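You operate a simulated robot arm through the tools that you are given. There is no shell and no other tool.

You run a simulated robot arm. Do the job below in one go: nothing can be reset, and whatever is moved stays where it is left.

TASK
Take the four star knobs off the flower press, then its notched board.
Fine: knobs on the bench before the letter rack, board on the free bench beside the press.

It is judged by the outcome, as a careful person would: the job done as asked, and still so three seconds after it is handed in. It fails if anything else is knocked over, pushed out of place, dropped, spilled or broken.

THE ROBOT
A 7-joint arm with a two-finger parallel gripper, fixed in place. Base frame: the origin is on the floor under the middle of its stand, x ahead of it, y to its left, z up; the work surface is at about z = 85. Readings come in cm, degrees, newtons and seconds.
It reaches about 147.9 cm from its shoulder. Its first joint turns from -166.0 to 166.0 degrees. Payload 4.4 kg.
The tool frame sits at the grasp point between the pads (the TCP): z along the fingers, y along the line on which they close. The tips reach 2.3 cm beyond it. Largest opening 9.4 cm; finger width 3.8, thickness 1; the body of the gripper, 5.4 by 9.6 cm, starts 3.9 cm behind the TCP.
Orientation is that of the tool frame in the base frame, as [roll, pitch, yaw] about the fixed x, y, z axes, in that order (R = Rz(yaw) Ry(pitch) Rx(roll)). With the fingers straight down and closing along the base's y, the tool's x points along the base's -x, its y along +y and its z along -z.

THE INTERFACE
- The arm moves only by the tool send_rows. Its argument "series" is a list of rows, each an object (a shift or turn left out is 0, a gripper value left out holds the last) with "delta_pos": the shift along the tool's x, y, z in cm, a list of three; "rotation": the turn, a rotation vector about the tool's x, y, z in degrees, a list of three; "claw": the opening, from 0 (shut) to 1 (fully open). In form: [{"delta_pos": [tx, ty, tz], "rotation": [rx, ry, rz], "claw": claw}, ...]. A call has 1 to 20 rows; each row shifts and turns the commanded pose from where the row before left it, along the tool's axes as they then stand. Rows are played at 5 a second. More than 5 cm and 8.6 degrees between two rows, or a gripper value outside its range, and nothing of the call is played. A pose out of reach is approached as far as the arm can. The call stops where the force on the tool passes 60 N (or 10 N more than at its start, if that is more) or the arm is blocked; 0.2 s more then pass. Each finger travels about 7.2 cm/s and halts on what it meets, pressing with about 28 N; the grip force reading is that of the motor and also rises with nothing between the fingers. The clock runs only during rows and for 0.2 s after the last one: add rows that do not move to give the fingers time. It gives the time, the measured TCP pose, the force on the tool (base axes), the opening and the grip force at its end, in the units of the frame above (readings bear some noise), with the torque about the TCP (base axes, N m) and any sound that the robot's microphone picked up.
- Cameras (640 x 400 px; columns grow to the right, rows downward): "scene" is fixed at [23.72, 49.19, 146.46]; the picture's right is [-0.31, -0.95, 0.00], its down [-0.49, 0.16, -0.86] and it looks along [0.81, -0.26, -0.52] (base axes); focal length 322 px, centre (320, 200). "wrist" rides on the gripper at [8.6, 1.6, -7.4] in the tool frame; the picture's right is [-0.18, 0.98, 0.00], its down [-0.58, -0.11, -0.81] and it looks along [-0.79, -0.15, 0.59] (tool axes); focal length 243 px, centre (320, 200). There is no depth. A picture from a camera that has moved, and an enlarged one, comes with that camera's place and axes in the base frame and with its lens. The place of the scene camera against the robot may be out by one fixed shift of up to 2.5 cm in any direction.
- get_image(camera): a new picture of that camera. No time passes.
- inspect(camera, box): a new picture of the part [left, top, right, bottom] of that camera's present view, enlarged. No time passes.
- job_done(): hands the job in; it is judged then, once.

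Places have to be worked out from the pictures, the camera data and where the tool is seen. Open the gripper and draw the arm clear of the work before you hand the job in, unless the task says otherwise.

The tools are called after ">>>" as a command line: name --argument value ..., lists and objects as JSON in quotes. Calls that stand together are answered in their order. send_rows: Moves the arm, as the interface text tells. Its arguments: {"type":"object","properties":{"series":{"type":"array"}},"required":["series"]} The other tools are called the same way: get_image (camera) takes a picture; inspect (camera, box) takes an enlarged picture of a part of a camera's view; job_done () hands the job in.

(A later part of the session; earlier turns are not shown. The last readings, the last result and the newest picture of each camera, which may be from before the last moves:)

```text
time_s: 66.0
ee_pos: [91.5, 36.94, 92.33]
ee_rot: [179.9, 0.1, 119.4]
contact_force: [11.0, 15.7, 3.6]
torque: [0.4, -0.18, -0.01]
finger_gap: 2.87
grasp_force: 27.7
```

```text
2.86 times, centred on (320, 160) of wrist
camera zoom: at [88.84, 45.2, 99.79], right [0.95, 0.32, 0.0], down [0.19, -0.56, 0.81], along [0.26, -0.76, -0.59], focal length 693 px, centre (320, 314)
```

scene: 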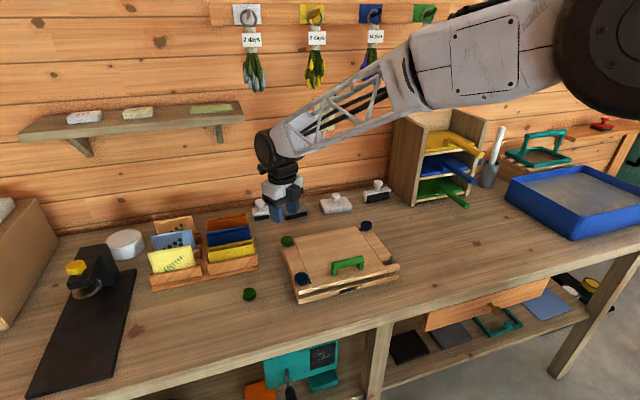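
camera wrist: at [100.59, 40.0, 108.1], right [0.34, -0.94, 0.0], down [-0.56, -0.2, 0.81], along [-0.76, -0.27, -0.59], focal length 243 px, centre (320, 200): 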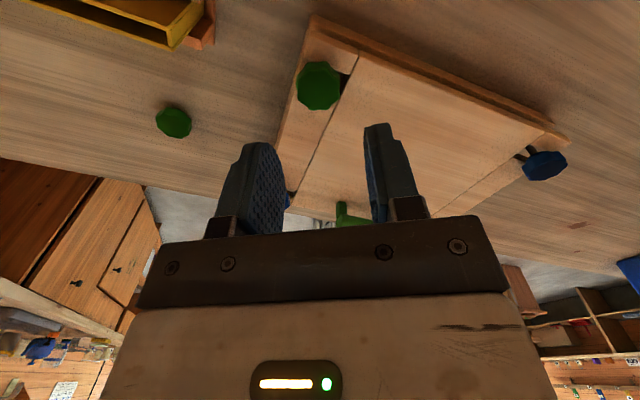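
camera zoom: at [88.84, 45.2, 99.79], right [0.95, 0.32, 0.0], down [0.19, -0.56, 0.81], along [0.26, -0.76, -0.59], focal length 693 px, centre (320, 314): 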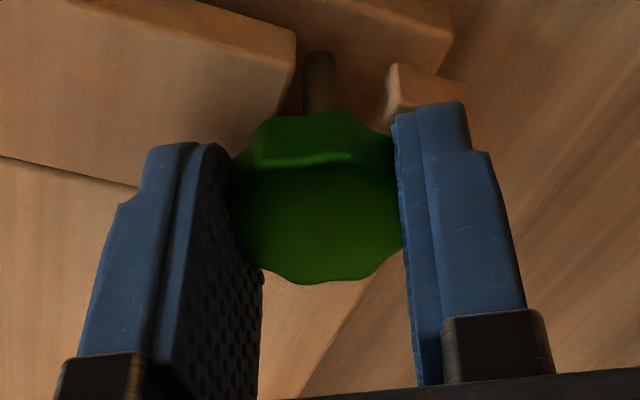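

>>> send_rows --series '[{"delta_pos": [0.03, 0.06, 0]}, {"rotation": [0, 0, -8], "delta_pos": [0, 0, -0.01]}, {"rotation": [0, 0, -8], "delta_pos": [0, 0, -0.01]}, {"rotation": [0, 0, -8], "delta_pos": [0, 0, -0.01]}, {"rotation": [0, 0, -8], "delta_pos": [0, 0, -0.01]}, {"rotation": [0, 0, -8], "delta_pos": [0, 0, -0.01]}, {"rotation": [0, 0, -8], "delta_pos": [0, 0, -0.01]}, {"rotation": [0, 0, -8], "delta_pos": [0, 0, -0.01]}, {"delta_pos": [0, 0, 0]}]'

>>> inspect --camera "wrist" --box '[250, 90, 390, 230]'

```text
time_s: 68.0
ee_pos: [91.46, 36.99, 92.31]
ee_rot: [-180.0, 0.0, 175.3]
contact_force: [18.3, 26.0, 4.7]
torque: [0.54, -0.4, 0.01]
finger_gap: 2.83
grasp_force: 28.1
```

```text
2.86 times, centred on (320, 160) of wrist
camera zoom: at [83.08, 39.26, 99.81], right [0.26, 0.96, 0.0], down [0.57, -0.16, 0.81], along [0.78, -0.21, -0.59], focal length 693 px, centre (320, 314)
```

zoom: 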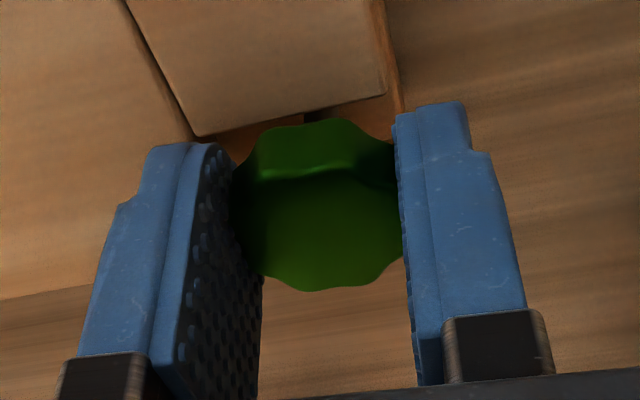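

Total 144°; side load ~30 N again, so I ease (−0.05, +0.1) and turn on.

>>> send_rows --series '[{"delta_pos": [-0.05, 0.1, -0.02]}, {"rotation": [0, 0, -8], "delta_pos": [0, 0, -0.01]}, {"rotation": [0, 0, -8], "delta_pos": [0, 0, -0.01]}, {"rotation": [0, 0, -8], "delta_pos": [0, 0, -0.01]}, {"rotation": [0, 0, -8], "delta_pos": [0, 0, -0.01]}, {"rotation": [0, 0, -8], "delta_pos": [0, 0, -0.01]}, {"rotation": [0, 0, -8], "delta_pos": [0, 0, -0.01]}, {"rotation": [0, 0, -8], "delta_pos": [0, 0, -0.01]}, {"delta_pos": [0, 0, 0]}]'

>>> inspect --camera "wrist" --box '[250, 90, 390, 230]'

```text
time_s: 70.0
ee_pos: [91.68, 36.96, 92.36]
ee_rot: [180.0, 0.0, -128.6]
contact_force: [-8.0, 4.6, 1.9]
torque: [0.09, 0.21, 0.04]
finger_gap: 2.84
grasp_force: 27.9
```

```text
2.86 times, centred on (320, 160) of wrist
camera zoom: at [84.98, 31.2, 99.83], right [-0.65, 0.76, 0.0], down [0.45, 0.39, 0.81], along [0.61, 0.53, -0.59], focal length 693 px, centre (320, 314)
```

zoom: 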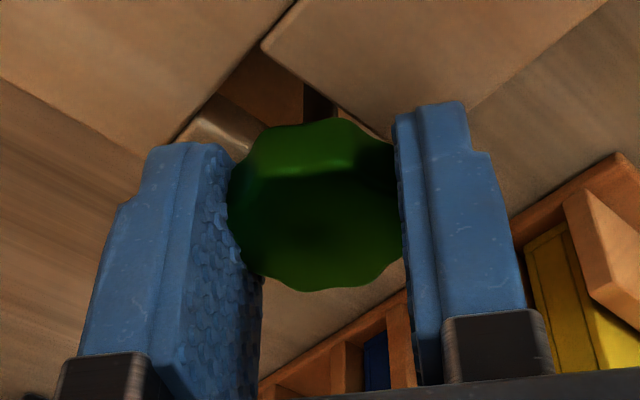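

200° so far, low forces. Continuing.

>>> send_rows --series '[{"delta_pos": [0, 0.04, 0]}, {"rotation": [0, 0, -8], "delta_pos": [0, 0, -0.01]}, {"rotation": [0, 0, -8], "delta_pos": [0, 0, -0.01]}, {"rotation": [0, 0, -8], "delta_pos": [0, 0, -0.01]}, {"rotation": [0, 0, -8], "delta_pos": [0, 0, -0.01]}, {"rotation": [0, 0, -8], "delta_pos": [0, 0, -0.01]}, {"rotation": [0, 0, -8], "delta_pos": [0, 0, -0.01]}, {"rotation": [0, 0, -8], "delta_pos": [0, 0, -0.01]}, {"delta_pos": [0, 0, 0]}]'

>>> inspect --camera "wrist" --box '[250, 90, 390, 230]'

```text
time_s: 72.0
ee_pos: [91.58, 37.16, 92.36]
ee_rot: [-180.0, 0.0, -72.6]
contact_force: [-23.2, -14.2, 1.0]
torque: [-0.41, 0.44, -0.01]
finger_gap: 2.86
grasp_force: 28.5
```

```text
2.86 times, centred on (320, 160) of wrist
camera zoom: at [92.7, 28.24, 99.9], right [-0.99, -0.12, 0.0], down [-0.07, 0.59, 0.81], along [-0.1, 0.8, -0.59], focal length 693 px, centre (320, 314)
```

zoom: 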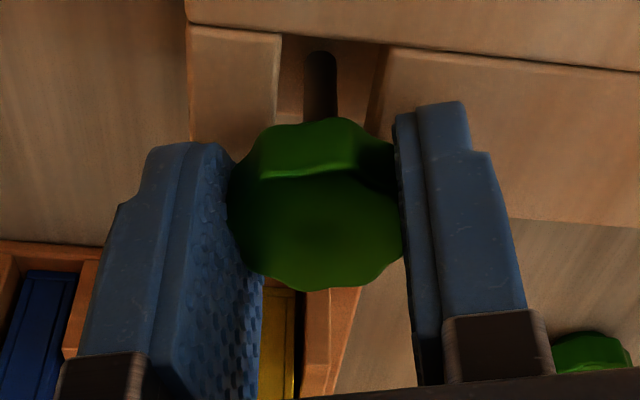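

>>> send_rows --series '[{"delta_pos": [0.02, 0.1, 0]}, {"rotation": [0, 0, -8], "delta_pos": [0, 0, -0.01]}, {"rotation": [0, 0, -8], "delta_pos": [0, 0, -0.01]}, {"rotation": [0, 0, -8], "delta_pos": [0, 0, -0.01]}, {"rotation": [0, 0, -8], "delta_pos": [0, 0, -0.01]}, {"rotation": [0, 0, -8], "delta_pos": [0, 0, -0.01]}, {"rotation": [0, 0, -8], "delta_pos": [0, 0, -0.01]}, {"delta_pos": [0, 0, 0]}]'

>>> inspect --camera "wrist" --box '[250, 90, 390, 230]'

```text
time_s: 73.8
ee_pos: [91.37, 36.93, 92.57]
ee_rot: [-180.0, -0.2, -24.6]
contact_force: [28.0, 24.8, -0.1]
torque: [0.43, -0.58, 0.06]
finger_gap: 2.84
grasp_force: 27.6
```

```text
2.86 times, centred on (320, 160) of wrist
camera zoom: at [98.67, 31.94, 100.02], right [-0.58, -0.82, 0.0], down [-0.48, 0.34, 0.81], along [-0.66, 0.47, -0.59], focal length 693 px, centre (320, 314)
```

zoom: 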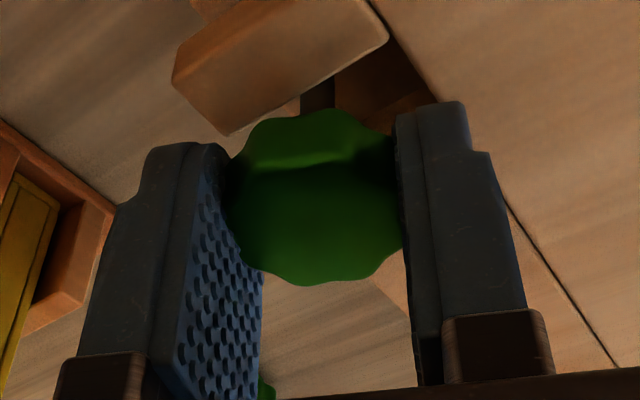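

304° turned. I ease the side load (−y) and do a careful lift test.

>>> send_rows --series '[{"delta_pos": [0.05, -0.12, 0]}, {"delta_pos": [0, 0, -0.1]}, {"delta_pos": [0, 0, -0.1]}, {"delta_pos": [0, 0, 0]}]'

>>> inspect --camera "wrist" --box '[250, 90, 390, 230]'

```text
time_s: 74.8
ee_pos: [91.6, 37.13, 92.54]
ee_rot: [179.9, 0.1, -24.7]
contact_force: [-14.4, 11.9, -1.6]
torque: [0.3, 0.24, 0.01]
finger_gap: 2.85
grasp_force: 27.8
```

```text
2.86 times, centred on (320, 160) of wrist
camera zoom: at [98.75, 31.92, 100.05], right [-0.58, -0.82, 0.0], down [-0.48, 0.34, 0.81], along [-0.66, 0.47, -0.59], focal length 693 px, centre (320, 314)
```

zoom: 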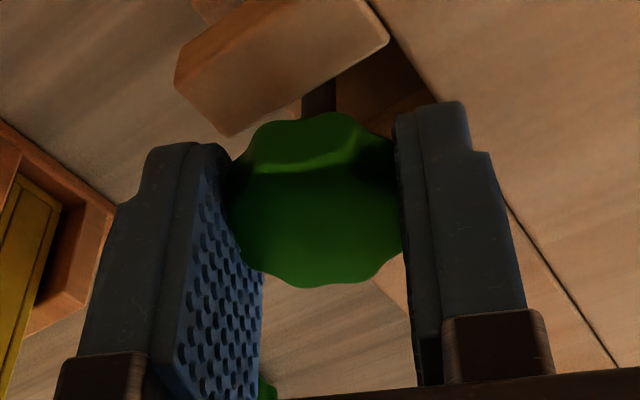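

>>> send_rows --series '[{"delta_pos": [0, 0, -0.15]}, {"delta_pos": [0, 0, -0.15]}, {"delta_pos": [0, 0, 0]}]'

>>> inspect --camera "wrist" --box '[250, 90, 390, 230]'

```text
time_s: 75.6
ee_pos: [91.55, 37.06, 93.05]
ee_rot: [179.9, 0.1, -24.6]
contact_force: [-1.7, -3.9, -18.3]
torque: [-0.1, 0.03, 0.02]
finger_gap: 2.83
grasp_force: 28.1
```

```text
2.86 times, centred on (320, 160) of wrist
camera zoom: at [98.89, 31.86, 100.44], right [-0.58, -0.82, 0.0], down [-0.48, 0.34, 0.81], along [-0.66, 0.47, -0.59], focal length 693 px, centre (320, 314)
```

zoom: 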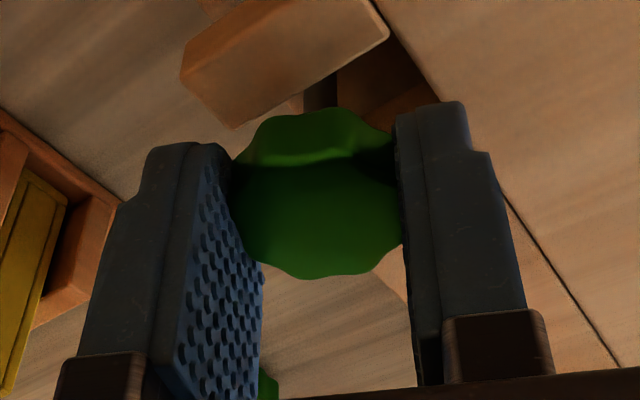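

Still held (−18 N). With this gentle upward preload, I turn 24° more toward the wrist limit.

>>> send_rows --series '[{"rotation": [0, 0, -6]}, {"rotation": [0, 0, -6]}, {"rotation": [0, 0, -6]}, {"delta_pos": [0, 0, 0]}]'

>>> inspect --camera "wrist" --box '[250, 90, 390, 230]'

```text
time_s: 76.6
ee_pos: [91.56, 37.07, 93.08]
ee_rot: [179.9, -0.1, -6.7]
contact_force: [-8.9, -36.5, -4.1]
torque: [-0.68, 0.44, 0.03]
finger_gap: 2.86
grasp_force: 28.2
```

```text
2.86 times, centred on (320, 160) of wrist
camera zoom: at [100.09, 34.37, 100.5], right [-0.3, -0.95, 0.0], down [-0.56, 0.18, 0.81], along [-0.77, 0.24, -0.59], focal length 693 px, centre (320, 314)
```

zoom: 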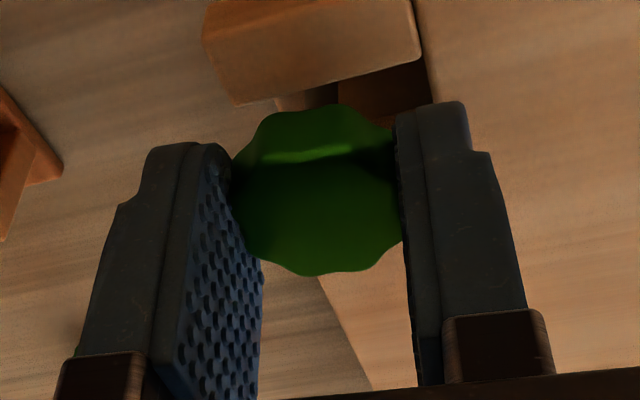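

>>> send_rows --series '[{"delta_pos": [0, 0.13, 0]}, {"rotation": [0, 0, -5]}, {"delta_pos": [0, 0, -0.1]}, {"delta_pos": [0, 0, -0.15]}, {"delta_pos": [0, 0, 0]}]'

>>> inspect --camera "wrist" --box '[250, 90, 390, 230]'

```text
time_s: 77.8
ee_pos: [91.48, 36.97, 93.16]
ee_rot: [180.0, 0.1, -1.6]
contact_force: [-2.1, -1.2, -18.8]
torque: [-0.06, 0.08, 0.0]
finger_gap: 2.85
grasp_force: 27.8
```

```text
2.86 times, centred on (320, 160) of wrist
camera zoom: at [100.27, 35.1, 100.71], right [-0.21, -0.98, 0.0], down [-0.58, 0.12, 0.81], along [-0.79, 0.17, -0.59], focal length 693 px, centre (320, 314)
```

zoom: 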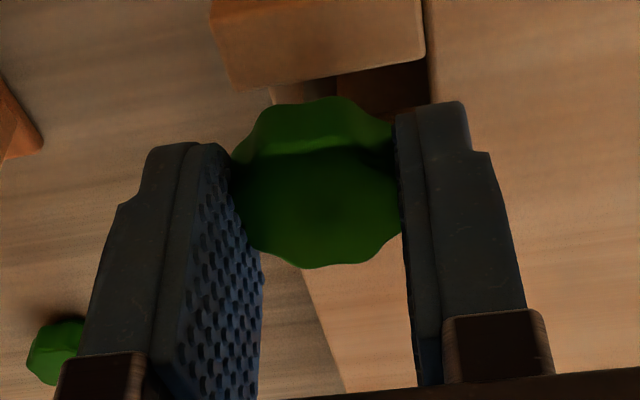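

Still on the last bit of thread at ~327°. I release, rise, wind the wrist back 135° (matching the lobes), and regrip.

>>> send_rows --series '[{"delta_pos": [0, 0, 0.15], "claw": 0.45}, {"claw": 0.5}, {"delta_pos": [0, 0, -1.5]}, {"delta_pos": [0, 0, -2.0]}, {"rotation": [0, 0, 8.44]}, {"rotation": [0, 0, 8.44]}, {"rotation": [0, 0, 8.44]}, {"rotation": [0, 0, 8.44]}, {"rotation": [0, 0, 8.44]}, {"rotation": [0, 0, 8.44]}, {"rotation": [0, 0, 8.44]}, {"rotation": [0, 0, 8.44]}, {"rotation": [0, 0, 8.44]}, {"rotation": [0, 0, 8.44]}, {"rotation": [0, 0, 8.44]}, {"rotation": [0, 0, 8.44]}, {"rotation": [0, 0, 8.44]}, {"rotation": [0, 0, 8.44]}, {"rotation": [0, 0, 8.44]}, {"rotation": [0, 0, 8.44]}]'

>>> inspect --camera "wrist" --box '[250, 30, 410, 170]'

>>> inspect --camera "scene" --box '[260, 200, 420, 310]'

```text
time_s: 82.0
ee_pos: [91.34, 36.97, 96.61]
ee_rot: [-180.0, 0.0, -136.8]
contact_force: [0.3, 0.0, 1.1]
torque: [0.05, 0.03, -0.02]
finger_gap: 4.72
grasp_force: 0.1
```

```text
2.86 times, centred on (330, 100) of wrist
camera zoom: at [84.16, 32.19, 104.03], right [-0.54, 0.84, 0.0], down [0.5, 0.32, 0.81], along [0.68, 0.43, -0.59], focal length 693 px, centre (291, 486)
```

zoom: 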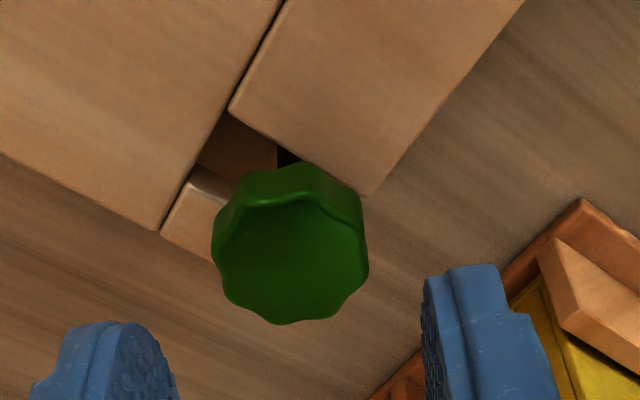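

```text
3.64 times, centred on (340, 255) of scene
camera zoom: at [23.72, 49.19, 146.46], right [-0.31, -0.95, 0.0], down [-0.49, 0.16, -0.86], along [0.81, -0.26, -0.52], focal length 1169 px, centre (247, 0)
```

zoom: 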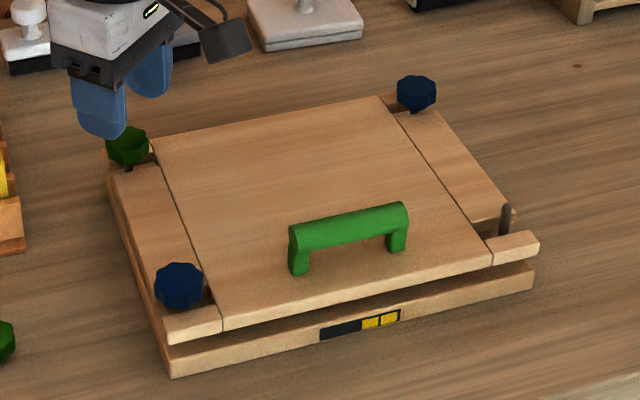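

Knob at (91.6, 36.97). Lowering and regripping.

>>> send_rows --series '[{"delta_pos": [-0.15, -0.03, 0]}, {"delta_pos": [0, 0, 2.0]}, {"delta_pos": [0, 0, 2.0]}, {"delta_pos": [0, 0, 0]}]'

>>> inspect --camera "wrist" --box '[250, 90, 390, 230]'

```text
time_s: 83.0
ee_pos: [91.74, 36.99, 92.54]
ee_rot: [-180.0, 0.0, -136.7]
contact_force: [0.1, 0.4, -0.6]
torque: [0.02, -0.02, -0.01]
finger_gap: 4.68
grasp_force: 0.1
```

```text
2.86 times, centred on (320, 160) of wrist
camera zoom: at [84.4, 32.16, 100.05], right [-0.54, 0.84, 0.0], down [0.5, 0.32, 0.81], along [0.68, 0.44, -0.59], focal length 693 px, centre (320, 314)
```

zoom: 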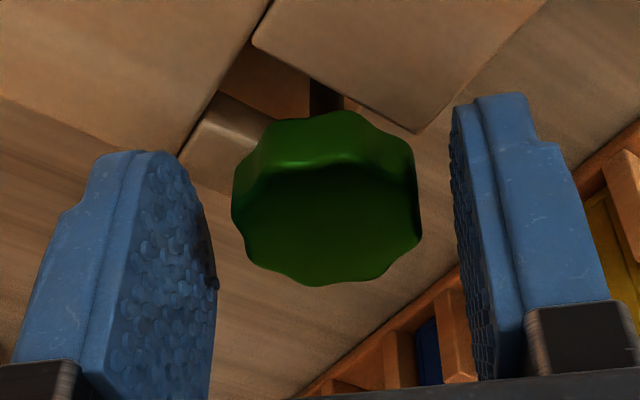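

>>> send_rows --series '[{"delta_pos": [-0.04, 0.15, 0]}, {"claw": 0.3}, {"claw": 0.2}, {"claw": 0.2}, {"rotation": [0, 0, -8]}, {"rotation": [0, 0, -8]}, {"rotation": [0, 0, -8]}, {"rotation": [0, 0, -8]}, {"delta_pos": [0, 0, -0.1]}, {"delta_pos": [0, 0, -0.1]}, {"delta_pos": [0, 0, 0]}]'

>>> inspect --camera "wrist" --box '[250, 90, 390, 230]'

```text
time_s: 85.4
ee_pos: [91.54, 37.14, 92.79]
ee_rot: [180.0, 0.1, -104.8]
contact_force: [-1.1, 0.0, -0.3]
torque: [0.02, 0.02, 0.01]
finger_gap: 2.84
grasp_force: 28.2
```

```text
2.86 times, centred on (320, 160) of wrist
camera zoom: at [87.96, 29.15, 100.28], right [-0.9, 0.43, 0.0], down [0.25, 0.53, 0.81], along [0.34, 0.73, -0.59], focal length 693 px, centre (320, 314)
```

zoom: 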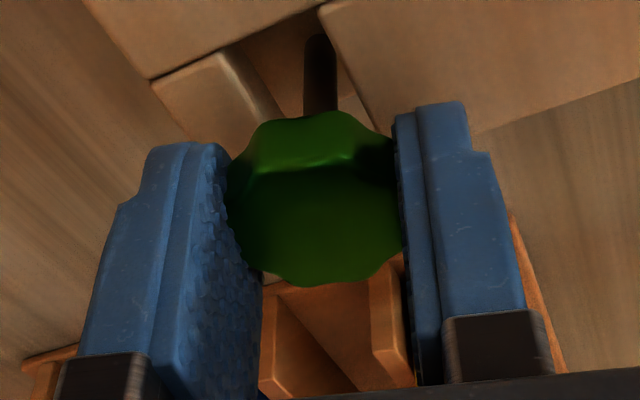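

All forces vanished: the knob is free. Lifting it off the stud slowly.

>>> send_rows --series '[{"delta_pos": [0, 0, -0.3]}, {"delta_pos": [0, 0, -0.4]}, {"delta_pos": [0, 0, -0.5]}, {"delta_pos": [0, 0, -0.8]}, {"delta_pos": [0, 0, -1.5]}, {"delta_pos": [0, 0, 0]}]'

>>> inspect --camera "wrist" --box '[240, 60, 400, 200]'

>>> inspect --camera "scene" --box '[260, 200, 420, 310]'

```text
time_s: 86.8
ee_pos: [91.63, 37.04, 96.29]
ee_rot: [180.0, 0.0, -104.7]
contact_force: [0.1, 0.1, 0.0]
torque: [-0.02, 0.0, 0.03]
finger_gap: 2.84
grasp_force: 28.0
```

```text
2.86 times, centred on (320, 130) of wrist
camera zoom: at [88.05, 29.05, 103.81], right [-0.9, 0.43, 0.0], down [0.25, 0.53, 0.81], along [0.34, 0.73, -0.59], focal length 693 px, centre (320, 400)
```

zoom: 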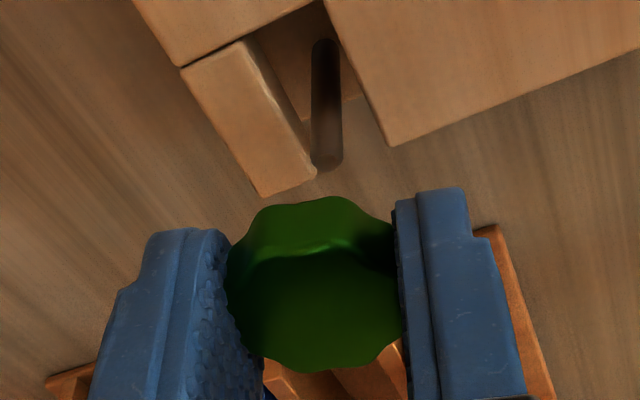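

```text
3.64 times, centred on (340, 255) of scene
camera zoom: at [23.72, 49.19, 146.46], right [-0.31, -0.95, 0.0], down [-0.49, 0.16, -0.86], along [0.81, -0.26, -0.52], focal length 1169 px, centre (247, 0)
```

zoom: 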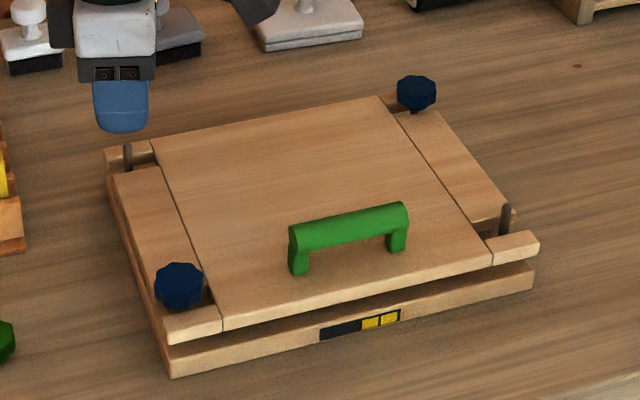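

Second knob is off. I rewind to yaw 180, rise, and carry it to about (80, 56) on the bench, beside the first.

>>> send_rows --series '[{"delta_pos": [0, 0, -2], "rotation": [0, 0, 8.37]}, {"delta_pos": [0, 0, -2], "rotation": [0, 0, 8.37]}, {"delta_pos": [0, 0, -2], "rotation": [0, 0, 8.37]}, {"rotation": [0, 0, 8.37]}, {"rotation": [0, 0, 8.37]}, {"rotation": [0, 0, 8.37]}, {"rotation": [0, 0, 8.37]}, {"rotation": [0, 0, 8.37]}, {"rotation": [0, 0, 8.37]}, {"delta_pos": [3.87, 0, 0]}, {"delta_pos": [3.87, 0, 0]}, {"delta_pos": [3.87, 2.0, 0]}, {"delta_pos": [0, 4.0, 0]}, {"delta_pos": [0, 4.0, 0]}, {"delta_pos": [0, 4.0, 0]}, {"delta_pos": [0, 4.0, 0]}, {"delta_pos": [0, 1.0, 0]}, {"delta_pos": [0, 0, 0]}]'

>>> get_image --camera "wrist"

```text
time_s: 90.6
ee_pos: [79.78, 56.03, 102.32]
ee_rot: [-180.0, -0.1, 180.0]
contact_force: [0.8, 0.0, -0.5]
torque: [-0.02, 0.0, 0.01]
finger_gap: 2.84
grasp_force: 28.2
```

```text
taken
camera wrist: at [71.28, 57.58, 109.87], right [0.18, 0.98, 0.0], down [0.58, -0.11, 0.81], along [0.79, -0.15, -0.59], focal length 243 px, centre (320, 200)
```

wrist: 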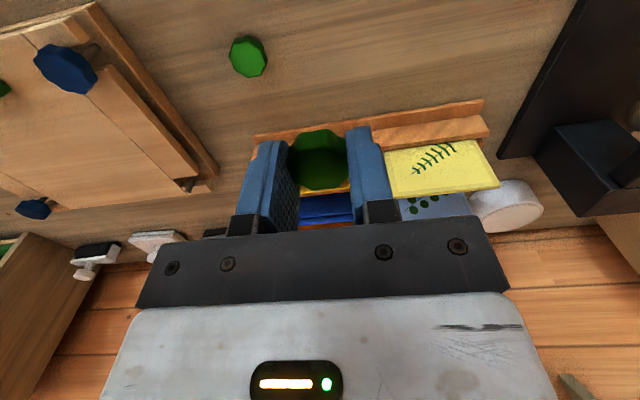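

First knob is at (80.1, 49.3), so y=56 leaves clear space. Lowering, slowly at the end.

>>> send_rows --series '[{"delta_pos": [0, 0, 4]}, {"delta_pos": [0, 0, 4]}, {"delta_pos": [0, 0, 3.5]}, {"delta_pos": [0, 0, 2]}, {"delta_pos": [0, 0, 0.8]}, {"delta_pos": [0, 0, 0.4]}, {"delta_pos": [0, 0, 0.15]}, {"delta_pos": [0, 0, 0]}]'

```text
time_s: 92.4
ee_pos: [79.95, 56.09, 87.33]
ee_rot: [-180.0, 0.0, 179.9]
contact_force: [-0.1, 0.2, 0.0]
torque: [-0.01, 0.01, -0.03]
finger_gap: 2.82
grasp_force: 27.9
```

>>> send_rows --series '[{"delta_pos": [0, 0, 0.1]}, {"delta_pos": [0, 0, 0.1]}, {"delta_pos": [0, 0, 0]}]'

>>> inspect --camera "wrist" --box '[230, 90, 410, 230]'

```text
time_s: 93.2
ee_pos: [80.06, 56.25, 87.42]
ee_rot: [179.9, 0.0, -180.0]
contact_force: [-1.5, -4.6, 19.3]
torque: [-0.15, 0.1, 0.0]
finger_gap: 2.84
grasp_force: 27.4
```

```text
2.86 times, centred on (320, 160) of wrist
camera zoom: at [71.55, 57.78, 94.9], right [0.18, 0.98, 0.0], down [0.58, -0.11, 0.81], along [0.79, -0.15, -0.59], focal length 693 px, centre (320, 314)
```

zoom: 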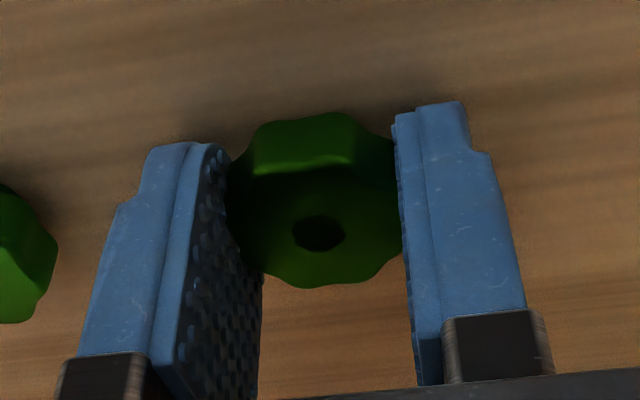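

Firm contact (19 N). Easing up a hair, opening, and rising.

>>> send_rows --series '[{"delta_pos": [0, 0, -0.06], "claw": 0.34}, {"claw": 0.4}, {"claw": 0.48}, {"delta_pos": [0, 0, 0]}, {"delta_pos": [0, 0, -1.0]}, {"delta_pos": [0, 0, -2.0]}, {"delta_pos": [0, 0, -3.0]}, {"delta_pos": [0, 0, 0]}]'

>>> get_image --camera "wrist"

>>> inspect --camera "scene" --box '[180, 210, 300, 310]'

```text
time_s: 95.0
ee_pos: [79.9, 56.01, 93.58]
ee_rot: [-180.0, -0.1, -179.9]
contact_force: [-0.9, 0.8, 0.4]
torque: [0.05, -0.01, 0.07]
finger_gap: 4.51
grasp_force: 0.0
```

```text
taken
camera wrist: at [71.39, 57.62, 101.11], right [0.18, 0.98, 0.0], down [0.58, -0.11, 0.81], along [0.79, -0.15, -0.59], focal length 243 px, centre (320, 200)
```

wrist: 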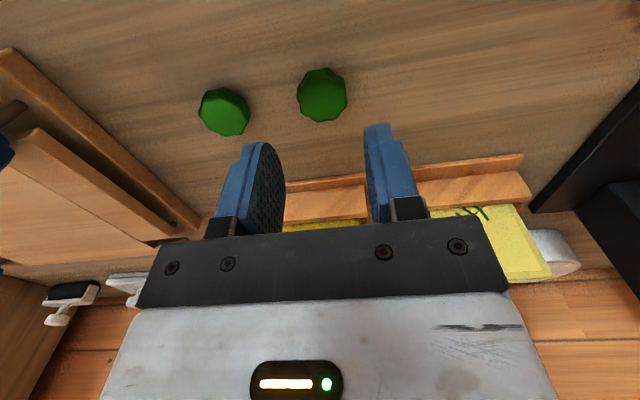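

```text
4.00 times, centred on (240, 260) of scene
camera zoom: at [23.72, 49.19, 146.46], right [-0.31, -0.95, 0.0], down [-0.49, 0.16, -0.86], along [0.81, -0.26, -0.52], focal length 1286 px, centre (640, -40)
```

zoom: 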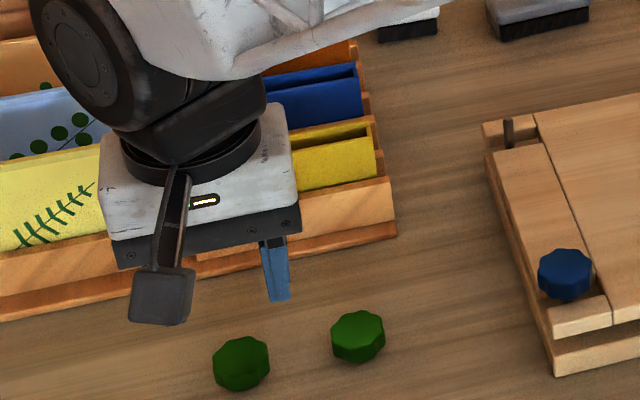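

Both green knobs lie flat in front of the rack. Next the near-left blue knob at about (76.65, 37.0): I go over it and pre-wind the wrist again.

>>> send_rows --series '[{"delta_pos": [0, 0, -3.3]}, {"delta_pos": [0, 0, -3.3]}, {"delta_pos": [0.65, -3.8, 0]}, {"delta_pos": [0.65, -3.8, 0]}, {"delta_pos": [0.65, -3.8, 0]}, {"delta_pos": [0.65, -3.8, 0]}, {"delta_pos": [0.65, -3.82, 0]}, {"delta_pos": [0, 0, 0]}]'

>>> send_rows --series '[{"rotation": [0, 0, 8.2]}, {"rotation": [0, 0, 8.2]}, {"rotation": [0, 0, 8.2]}, {"rotation": [0, 0, 8.2]}, {"rotation": [0, 0, 8.2]}, {"rotation": [0, 0, 8.2]}, {"rotation": [0, 0, 8.2]}, {"rotation": [0, 0, 8.2]}, {"rotation": [0, 0, 8.2]}, {"rotation": [0, 0, 8.2]}, {"rotation": [0, 0, 8.2]}, {"rotation": [0, 0, 8.2]}, {"rotation": [0, 0, 8.2]}, {"rotation": [0, 0, 8.2]}, {"rotation": [0, 0, 8.2]}, {"rotation": [0, 0, 8.2]}, {"rotation": [0, 0, 8.2]}, {"delta_pos": [0, 0, 2.0]}, {"delta_pos": [0, 0, 1.5]}, {"delta_pos": [0, 0, 0]}]'

>>> inspect --camera "wrist" --box '[250, 30, 410, 170]'

>>> inspect --camera "scene" --box '[260, 200, 420, 310]'

```text
time_s: 96.8
ee_pos: [76.67, 37.34, 100.11]
ee_rot: [-180.0, 0.1, 180.0]
contact_force: [0.0, -0.4, -0.9]
torque: [0.01, -0.01, 0.0]
finger_gap: 4.51
grasp_force: 0.0
```

```text
time_s: 101.0
ee_pos: [76.73, 37.15, 96.54]
ee_rot: [179.9, -0.1, 40.6]
contact_force: [0.7, 1.0, 0.5]
torque: [0.01, -0.01, -0.02]
finger_gap: 4.52
grasp_force: 0.0
```

```text
2.86 times, centred on (330, 100) of wrist
camera zoom: at [84.49, 41.54, 103.98], right [0.5, -0.87, 0.0], down [-0.51, -0.3, 0.81], along [-0.7, -0.4, -0.59], focal length 693 px, centre (291, 486)
```

zoom: 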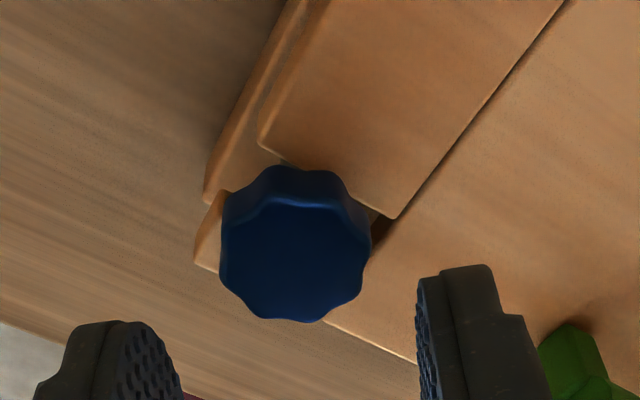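

```text
3.64 times, centred on (340, 255) of scene
camera zoom: at [23.72, 49.19, 146.46], right [-0.31, -0.95, 0.0], down [-0.49, 0.16, -0.86], along [0.81, -0.26, -0.52], focal length 1169 px, centre (247, 0)
```

zoom: 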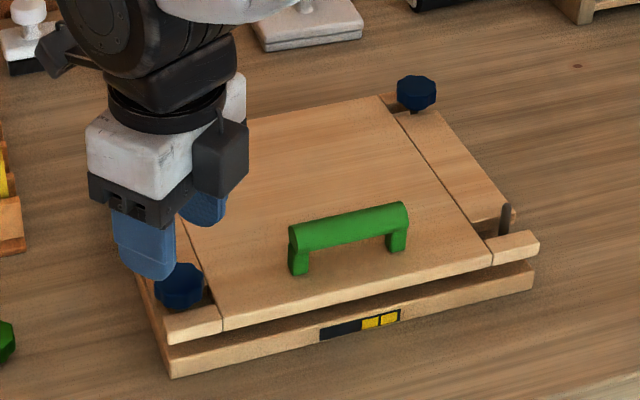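

Blue knob at (76.64, 36.9). Shifting and lowering onto it.

>>> send_rows --series '[{"delta_pos": [-0.43, 0.02, 0]}, {"delta_pos": [0, 0, 2.1]}, {"delta_pos": [0, 0, 2.1]}, {"delta_pos": [0, 0, 0]}]'

>>> inspect --camera "wrist" --box '[250, 90, 390, 230]'

```text
time_s: 102.0
ee_pos: [76.22, 36.87, 92.29]
ee_rot: [-180.0, 0.0, 40.5]
contact_force: [-0.2, -1.0, 0.8]
torque: [-0.03, 0.03, -0.01]
finger_gap: 4.52
grasp_force: 0.1
```

```text
2.86 times, centred on (320, 160) of wrist
camera zoom: at [84.03, 41.17, 99.73], right [0.5, -0.87, 0.0], down [-0.51, -0.3, 0.81], along [-0.7, -0.4, -0.59], focal length 693 px, centre (320, 314)
```

zoom: 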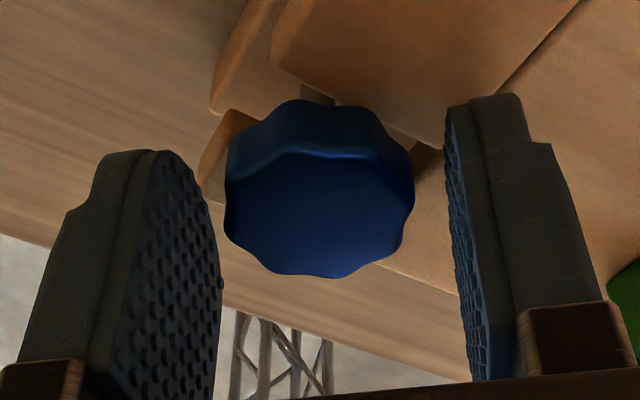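

Small correction, grip, and a first cautious 24° CCW test turn on this blue knob.

>>> send_rows --series '[{"delta_pos": [0.12, 0.02, 0]}, {"claw": 0.3}, {"claw": 0.2}, {"claw": 0.2}, {"rotation": [0, 0, -6]}, {"rotation": [0, 0, -6]}, {"rotation": [0, 0, -6]}, {"rotation": [0, 0, -6]}, {"delta_pos": [0, 0, 0]}]'

>>> inspect --camera "wrist" --box '[250, 90, 390, 230]'

>>> inspect --camera "scene" --box '[260, 200, 420, 310]'

```text
time_s: 104.0
ee_pos: [76.38, 36.94, 92.16]
ee_rot: [180.0, -0.1, 64.6]
contact_force: [-1.9, -1.3, 0.3]
torque: [-0.01, 0.09, -0.01]
finger_gap: 3.04
grasp_force: 27.8
```

```text
2.86 times, centred on (320, 160) of wrist
camera zoom: at [81.77, 44.0, 99.71], right [0.81, -0.59, 0.0], down [-0.35, -0.48, 0.81], along [-0.47, -0.65, -0.59], focal length 693 px, centre (320, 314)
```

zoom: 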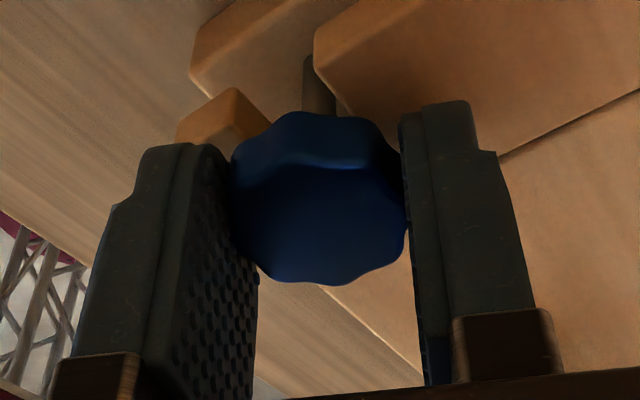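

```text
3.64 times, centred on (340, 255) of scene
camera zoom: at [23.72, 49.19, 146.46], right [-0.31, -0.95, 0.0], down [-0.49, 0.16, -0.86], along [0.81, -0.26, -0.52], focal length 1169 px, centre (247, 0)
```

zoom: 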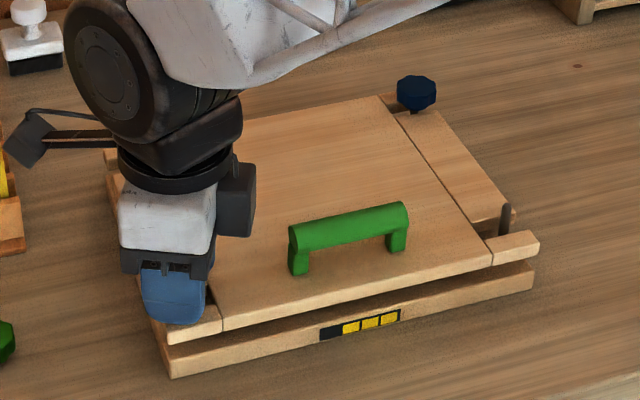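

Third cell lit — same thread sense. Forces are tiny; continuing with a slow rise.

>>> send_rows --series '[{"rotation": [0, 0, -8], "delta_pos": [0, 0, -0.01]}, {"rotation": [0, 0, -8], "delta_pos": [0, 0, -0.01]}, {"rotation": [0, 0, -8], "delta_pos": [0, 0, -0.01]}, {"rotation": [0, 0, -8], "delta_pos": [0, 0, -0.01]}, {"rotation": [0, 0, -8], "delta_pos": [0, 0, -0.01]}, {"rotation": [0, 0, -8], "delta_pos": [0, 0, -0.01]}, {"rotation": [0, 0, -8], "delta_pos": [0, 0, -0.01]}, {"delta_pos": [0, 0, 0]}]'

>>> inspect --camera "wrist" --box '[250, 90, 390, 230]'

```text
time_s: 105.8
ee_pos: [76.62, 37.08, 92.32]
ee_rot: [179.9, 0.0, 120.6]
contact_force: [28.3, 25.5, 1.0]
torque: [0.45, -0.52, 0.01]
finger_gap: 3.0
grasp_force: 27.5
```

```text
2.86 times, centred on (320, 160) of wrist
camera zoom: at [73.56, 45.26, 99.78], right [0.94, 0.34, 0.0], down [0.2, -0.56, 0.81], along [0.28, -0.76, -0.59], focal length 693 px, centre (320, 314)
```

zoom: 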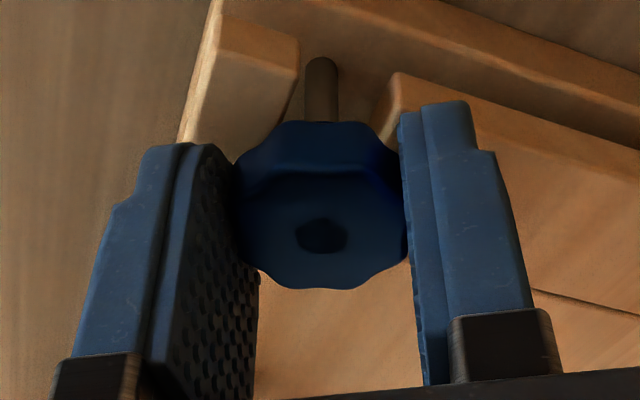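

>>> send_rows --series '[{"delta_pos": [0.02, 0.14, 0]}, {"rotation": [0, 0, -8], "delta_pos": [0, 0, -0.01]}, {"rotation": [0, 0, -8], "delta_pos": [0, 0, -0.01]}, {"rotation": [0, 0, -8], "delta_pos": [0, 0, -0.01]}, {"rotation": [0, 0, -8], "delta_pos": [0, 0, -0.01]}, {"rotation": [0, 0, -8], "delta_pos": [0, 0, -0.01]}, {"rotation": [0, 0, -8], "delta_pos": [0, 0, -0.01]}, {"rotation": [0, 0, -8], "delta_pos": [0, 0, -0.01]}, {"delta_pos": [0, 0, 0]}]'

```text
time_s: 107.8
ee_pos: [76.4, 37.05, 92.35]
ee_rot: [-179.9, -0.1, 176.6]
contact_force: [-3.8, -15.1, -2.5]
torque: [-0.29, 0.07, 0.04]
finger_gap: 2.85
grasp_force: 28.5
```

136° turned, forces modest. Easing −0.06 in tool y and continuing.

>>> send_rows --series '[{"delta_pos": [0, -0.05, 0]}, {"rotation": [0, 0, -8], "delta_pos": [0, 0, -0.01]}, {"rotation": [0, 0, -8], "delta_pos": [0, 0, -0.01]}, {"rotation": [0, 0, -8], "delta_pos": [0, 0, -0.01]}, {"rotation": [0, 0, -8], "delta_pos": [0, 0, -0.01]}, {"rotation": [0, 0, -8], "delta_pos": [0, 0, -0.01]}, {"rotation": [0, 0, -8], "delta_pos": [0, 0, -0.01]}, {"rotation": [0, 0, -8], "delta_pos": [0, 0, -0.01]}, {"delta_pos": [0, 0, 0]}]'

>>> inspect --camera "wrist" --box '[250, 90, 390, 230]'

```text
time_s: 109.8
ee_pos: [76.47, 37.09, 92.51]
ee_rot: [179.9, -0.1, -127.3]
contact_force: [-26.5, 40.7, -3.8]
torque: [0.72, 0.41, -0.02]
finger_gap: 2.85
grasp_force: 28.2
```

```text
2.86 times, centred on (320, 160) of wrist
camera zoom: at [70.16, 31.08, 99.97], right [-0.67, 0.74, 0.0], down [0.44, 0.4, 0.81], along [0.6, 0.54, -0.59], focal length 693 px, centre (320, 314)
```

zoom: 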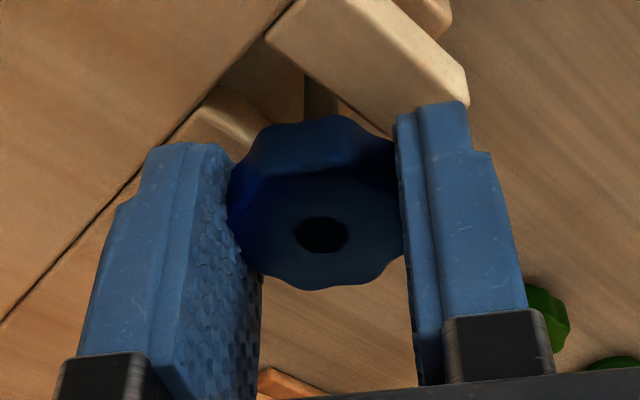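

Side load reached ~48 N; easing by 0.17 and continuing more gently.

>>> send_rows --series '[{"delta_pos": [-0.05, 0.17, 0]}, {"rotation": [0, 0, -7], "delta_pos": [0, 0, -0.005]}, {"rotation": [0, 0, -7], "delta_pos": [0, 0, -0.01]}, {"rotation": [0, 0, -7], "delta_pos": [0, 0, -0.01]}, {"rotation": [0, 0, -7], "delta_pos": [0, 0, -0.01]}, {"rotation": [0, 0, -7], "delta_pos": [0, 0, -0.01]}, {"rotation": [0, 0, -7], "delta_pos": [0, 0, -0.01]}, {"delta_pos": [0, 0, 0]}]'

```text
time_s: 111.6
ee_pos: [76.5, 37.04, 92.48]
ee_rot: [179.9, 0.0, -85.4]
contact_force: [12.1, -0.7, -0.5]
torque: [-0.06, -0.3, -0.02]
finger_gap: 2.85
grasp_force: 28.1
```

>>> send_rows --series '[{"delta_pos": [0, -0.04, 0]}, {"rotation": [0, 0, -7], "delta_pos": [0, 0, -0.01]}, {"rotation": [0, 0, -7], "delta_pos": [0, 0, -0.01]}, {"rotation": [0, 0, -7], "delta_pos": [0, 0, -0.01]}, {"rotation": [0, 0, -7], "delta_pos": [0, 0, -0.01]}, {"rotation": [0, 0, -7], "delta_pos": [0, 0, -0.01]}, {"rotation": [0, 0, -7], "delta_pos": [0, 0, -0.01]}, {"delta_pos": [0, 0, 0]}]'

```text
time_s: 113.4
ee_pos: [76.45, 36.99, 92.68]
ee_rot: [179.9, 0.1, -43.4]
contact_force: [-14.8, -17.5, -4.4]
torque: [-0.35, 0.29, -0.01]
finger_gap: 2.89
grasp_force: 28.3
```

>>> send_rows --series '[{"delta_pos": [0, 0.08, 0]}, {"rotation": [0, 0, -7], "delta_pos": [0, 0, -0.005]}, {"rotation": [0, 0, -7], "delta_pos": [0, 0, -0.005]}, {"rotation": [0, 0, -7], "delta_pos": [0, 0, -0.005]}, {"rotation": [0, 0, -7], "delta_pos": [0, 0, -0.005]}, {"rotation": [0, 0, -7], "delta_pos": [0, 0, -0.005]}, {"delta_pos": [0, 0, 0]}]'

>>> inspect --camera "wrist" --box '[250, 90, 390, 230]'

```text
time_s: 115.0
ee_pos: [76.47, 37.07, 92.7]
ee_rot: [-179.9, 0.0, -8.5]
contact_force: [-7.5, 5.0, -3.2]
torque: [0.1, 0.17, 0.03]
finger_gap: 2.82
grasp_force: 28.2
```

```text
2.86 times, centred on (320, 160) of wrist
camera zoom: at [84.93, 34.11, 100.11], right [-0.33, -0.95, 0.0], down [-0.56, 0.19, 0.81], along [-0.76, 0.26, -0.59], focal length 693 px, centre (320, 314)
```

zoom: 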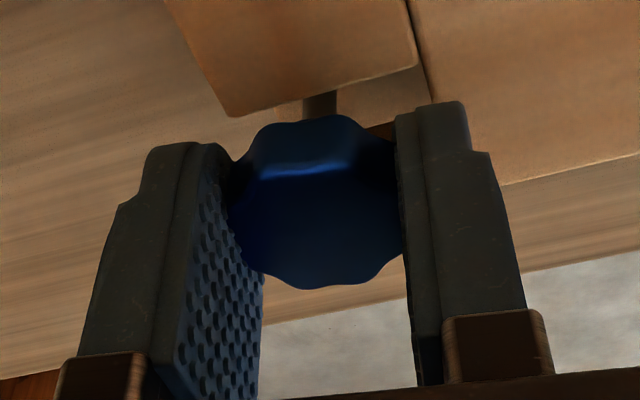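

311° turned and near the wrist limit, so I release, rise, rewind 135°, and regrip.

>>> send_rows --series '[{"claw": 0.45}, {"claw": 0.5}, {"delta_pos": [0, 0, -1.5]}, {"delta_pos": [0, 0, -1.5]}, {"rotation": [0, 0, 8.44]}, {"rotation": [0, 0, 8.44]}, {"rotation": [0, 0, 8.44]}, {"rotation": [0, 0, 8.44]}, {"rotation": [0, 0, 8.44]}, {"rotation": [0, 0, 8.44]}, {"rotation": [0, 0, 8.44]}, {"rotation": [0, 0, 8.44]}, {"rotation": [0, 0, 8.44]}, {"rotation": [0, 0, 8.44]}, {"rotation": [0, 0, 8.44]}, {"rotation": [0, 0, 8.44]}, {"rotation": [0, 0, 8.44]}, {"rotation": [0, 0, 8.44]}, {"rotation": [0, 0, 8.44]}, {"rotation": [0, 0, 8.44]}]'

>>> send_rows --series '[{"delta_pos": [0, 0, 1.5]}, {"delta_pos": [0, 0, 1.4]}, {"delta_pos": [0, 0, 0]}]'

>>> inspect --camera "wrist" --box '[250, 90, 390, 230]'

```text
time_s: 119.2
ee_pos: [76.5, 37.15, 95.61]
ee_rot: [-179.9, 0.0, -143.6]
contact_force: [0.3, 0.0, 0.0]
torque: [-0.01, -0.02, 0.06]
finger_gap: 4.72
grasp_force: 0.2
```

```text
time_s: 120.0
ee_pos: [76.6, 37.09, 92.59]
ee_rot: [-180.0, 0.0, -143.4]
contact_force: [-0.1, -0.9, -0.2]
torque: [0.02, -0.04, -0.03]
finger_gap: 4.69
grasp_force: 0.1
```

```text
2.86 times, centred on (320, 160) of wrist
camera zoom: at [68.78, 33.2, 100.15], right [-0.44, 0.9, 0.0], down [0.53, 0.26, 0.81], along [0.73, 0.35, -0.59], focal length 693 px, centre (320, 314)
```

zoom: 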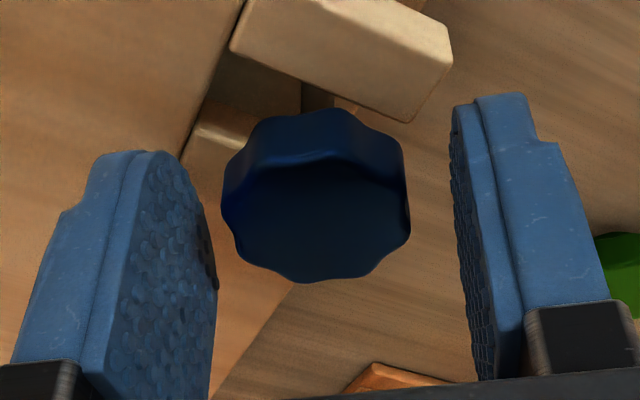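

Centred. Closing, turning 40° CCW, then a lift test.

>>> send_rows --series '[{"delta_pos": [0.02, -0.05, 0]}, {"claw": 0.3}, {"claw": 0.2}, {"claw": 0.2}, {"rotation": [0, 0, -8]}, {"rotation": [0, 0, -8]}, {"rotation": [0, 0, -8]}, {"rotation": [0, 0, -8]}, {"rotation": [0, 0, -8]}, {"delta_pos": [0, 0, -0.1]}, {"delta_pos": [0, 0, -0.1]}, {"delta_pos": [0, 0, 0]}]'

>>> inspect --camera "wrist" --box '[250, 90, 390, 230]'

```text
time_s: 122.6
ee_pos: [76.43, 36.93, 92.94]
ee_rot: [-179.9, 0.1, -103.5]
contact_force: [0.6, 0.2, 0.2]
torque: [0.02, 0.02, -0.01]
finger_gap: 2.83
grasp_force: 28.5
```

```text
2.86 times, centred on (320, 160) of wrist
camera zoom: at [73.07, 28.92, 100.35], right [-0.91, 0.41, 0.0], down [0.24, 0.54, 0.81], along [0.33, 0.74, -0.59], focal length 693 px, centre (320, 314)
```

zoom: 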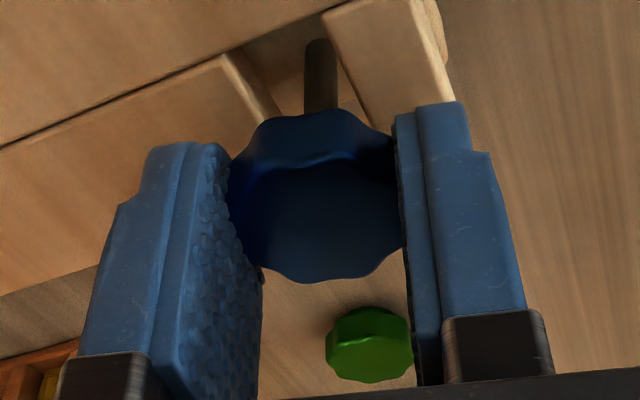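

Forces are zero: free. Lifting it off the stud.

>>> send_rows --series '[{"delta_pos": [0, 0, -0.3]}, {"delta_pos": [0, 0, -0.4]}, {"delta_pos": [0, 0, -0.5]}, {"delta_pos": [0, 0, -0.8]}, {"delta_pos": [0, 0, -1.5]}, {"delta_pos": [0, 0, 0]}]'

>>> inspect --camera "wrist" --box '[240, 60, 400, 200]'

>>> inspect --camera "scene" --box '[260, 200, 420, 310]'

```text
time_s: 124.0
ee_pos: [76.41, 37.08, 96.44]
ee_rot: [179.9, 0.0, -103.5]
contact_force: [-0.3, -0.6, 0.9]
torque: [-0.01, -0.02, 0.03]
finger_gap: 2.82
grasp_force: 27.8
```

```text
2.86 times, centred on (320, 130) of wrist
camera zoom: at [72.96, 28.99, 103.93], right [-0.91, 0.41, 0.0], down [0.24, 0.54, 0.81], along [0.33, 0.74, -0.59], focal length 693 px, centre (320, 400)
```

zoom: 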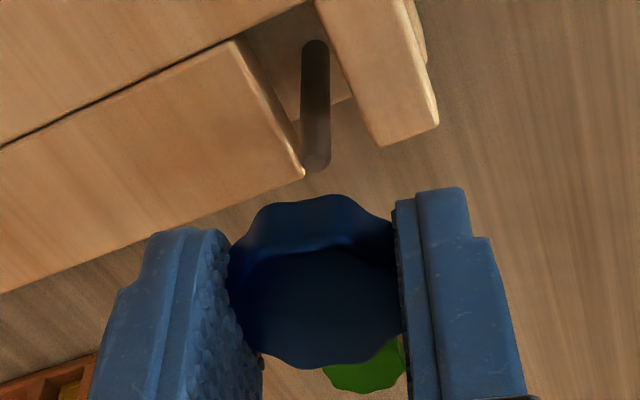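

```text
3.64 times, centred on (340, 255) of scene
camera zoom: at [23.72, 49.19, 146.46], right [-0.31, -0.95, 0.0], down [-0.49, 0.16, -0.86], along [0.81, -0.26, -0.52], focal length 1169 px, centre (247, 0)
```

zoom: 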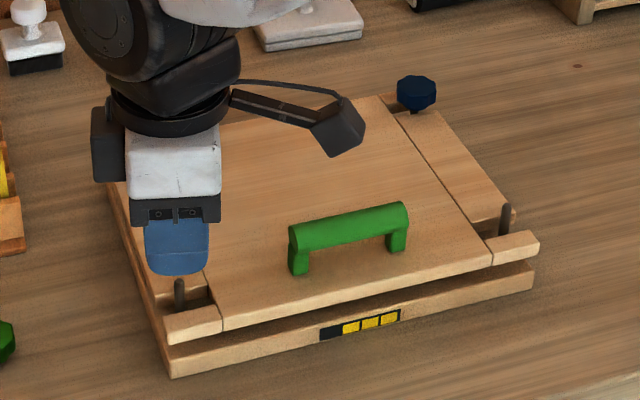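

Third knob off. Carrying it to about (80, 63).

>>> send_rows --series '[{"delta_pos": [0, 0, -2], "rotation": [0, 0, 8.5]}, {"delta_pos": [0, 0, -2], "rotation": [0, 0, 8.5]}, {"delta_pos": [0, 0, -2], "rotation": [0, 0, 8.5]}, {"rotation": [0, 0, 8.5]}, {"rotation": [0, 0, 8.5]}, {"rotation": [0, 0, 8.5]}, {"rotation": [0, 0, 8.5]}, {"rotation": [0, 0, 8.5]}, {"rotation": [0, 0, 8.5]}, {"delta_pos": [-0.5, 3.7, 0]}, {"delta_pos": [-0.5, 3.7, 0]}, {"delta_pos": [-0.5, 3.7, 0]}, {"delta_pos": [-0.5, 3.7, 0]}, {"delta_pos": [-0.5, 3.7, 0]}, {"delta_pos": [-0.5, 3.7, 0]}, {"delta_pos": [-0.4, 3.8, 0]}, {"delta_pos": [0, 0, 0]}]'

>>> get_image --camera "wrist"

```text
time_s: 127.6
ee_pos: [79.91, 62.98, 102.31]
ee_rot: [-180.0, 0.0, 180.0]
contact_force: [-0.3, -0.4, 0.2]
torque: [-0.05, 0.03, -0.03]
finger_gap: 2.81
grasp_force: 27.9
```

```text
taken
camera wrist: at [71.36, 64.61, 109.81], right [0.18, 0.98, 0.0], down [0.58, -0.11, 0.81], along [0.79, -0.15, -0.59], focal length 243 px, centre (320, 200)
```

wrist: 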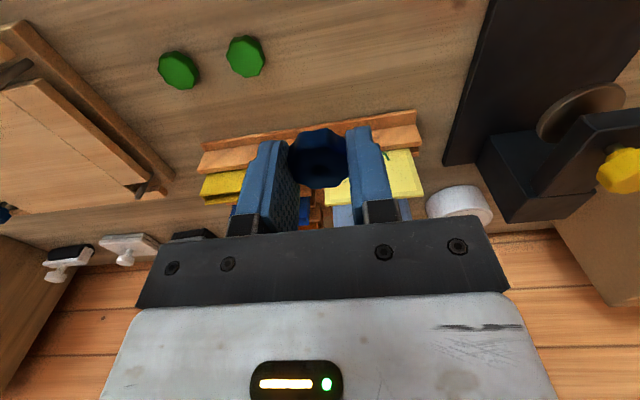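

In place; lowering to the bench.

>>> send_rows --series '[{"delta_pos": [0, 0, 4]}, {"delta_pos": [0, 0, 4]}, {"delta_pos": [0, 0, 3.5]}, {"delta_pos": [0, 0, 2]}, {"delta_pos": [0, 0, 0.8]}, {"delta_pos": [0, 0, 0.4]}, {"delta_pos": [0, 0, 0.15]}, {"delta_pos": [0, 0, 0.1]}, {"delta_pos": [0, 0, 0]}]'

```text
time_s: 129.6
ee_pos: [79.91, 63.19, 87.53]
ee_rot: [-180.0, 0.0, -180.0]
contact_force: [2.9, 1.1, 7.7]
torque: [-0.01, -0.04, -0.01]
finger_gap: 2.84
grasp_force: 27.9
```

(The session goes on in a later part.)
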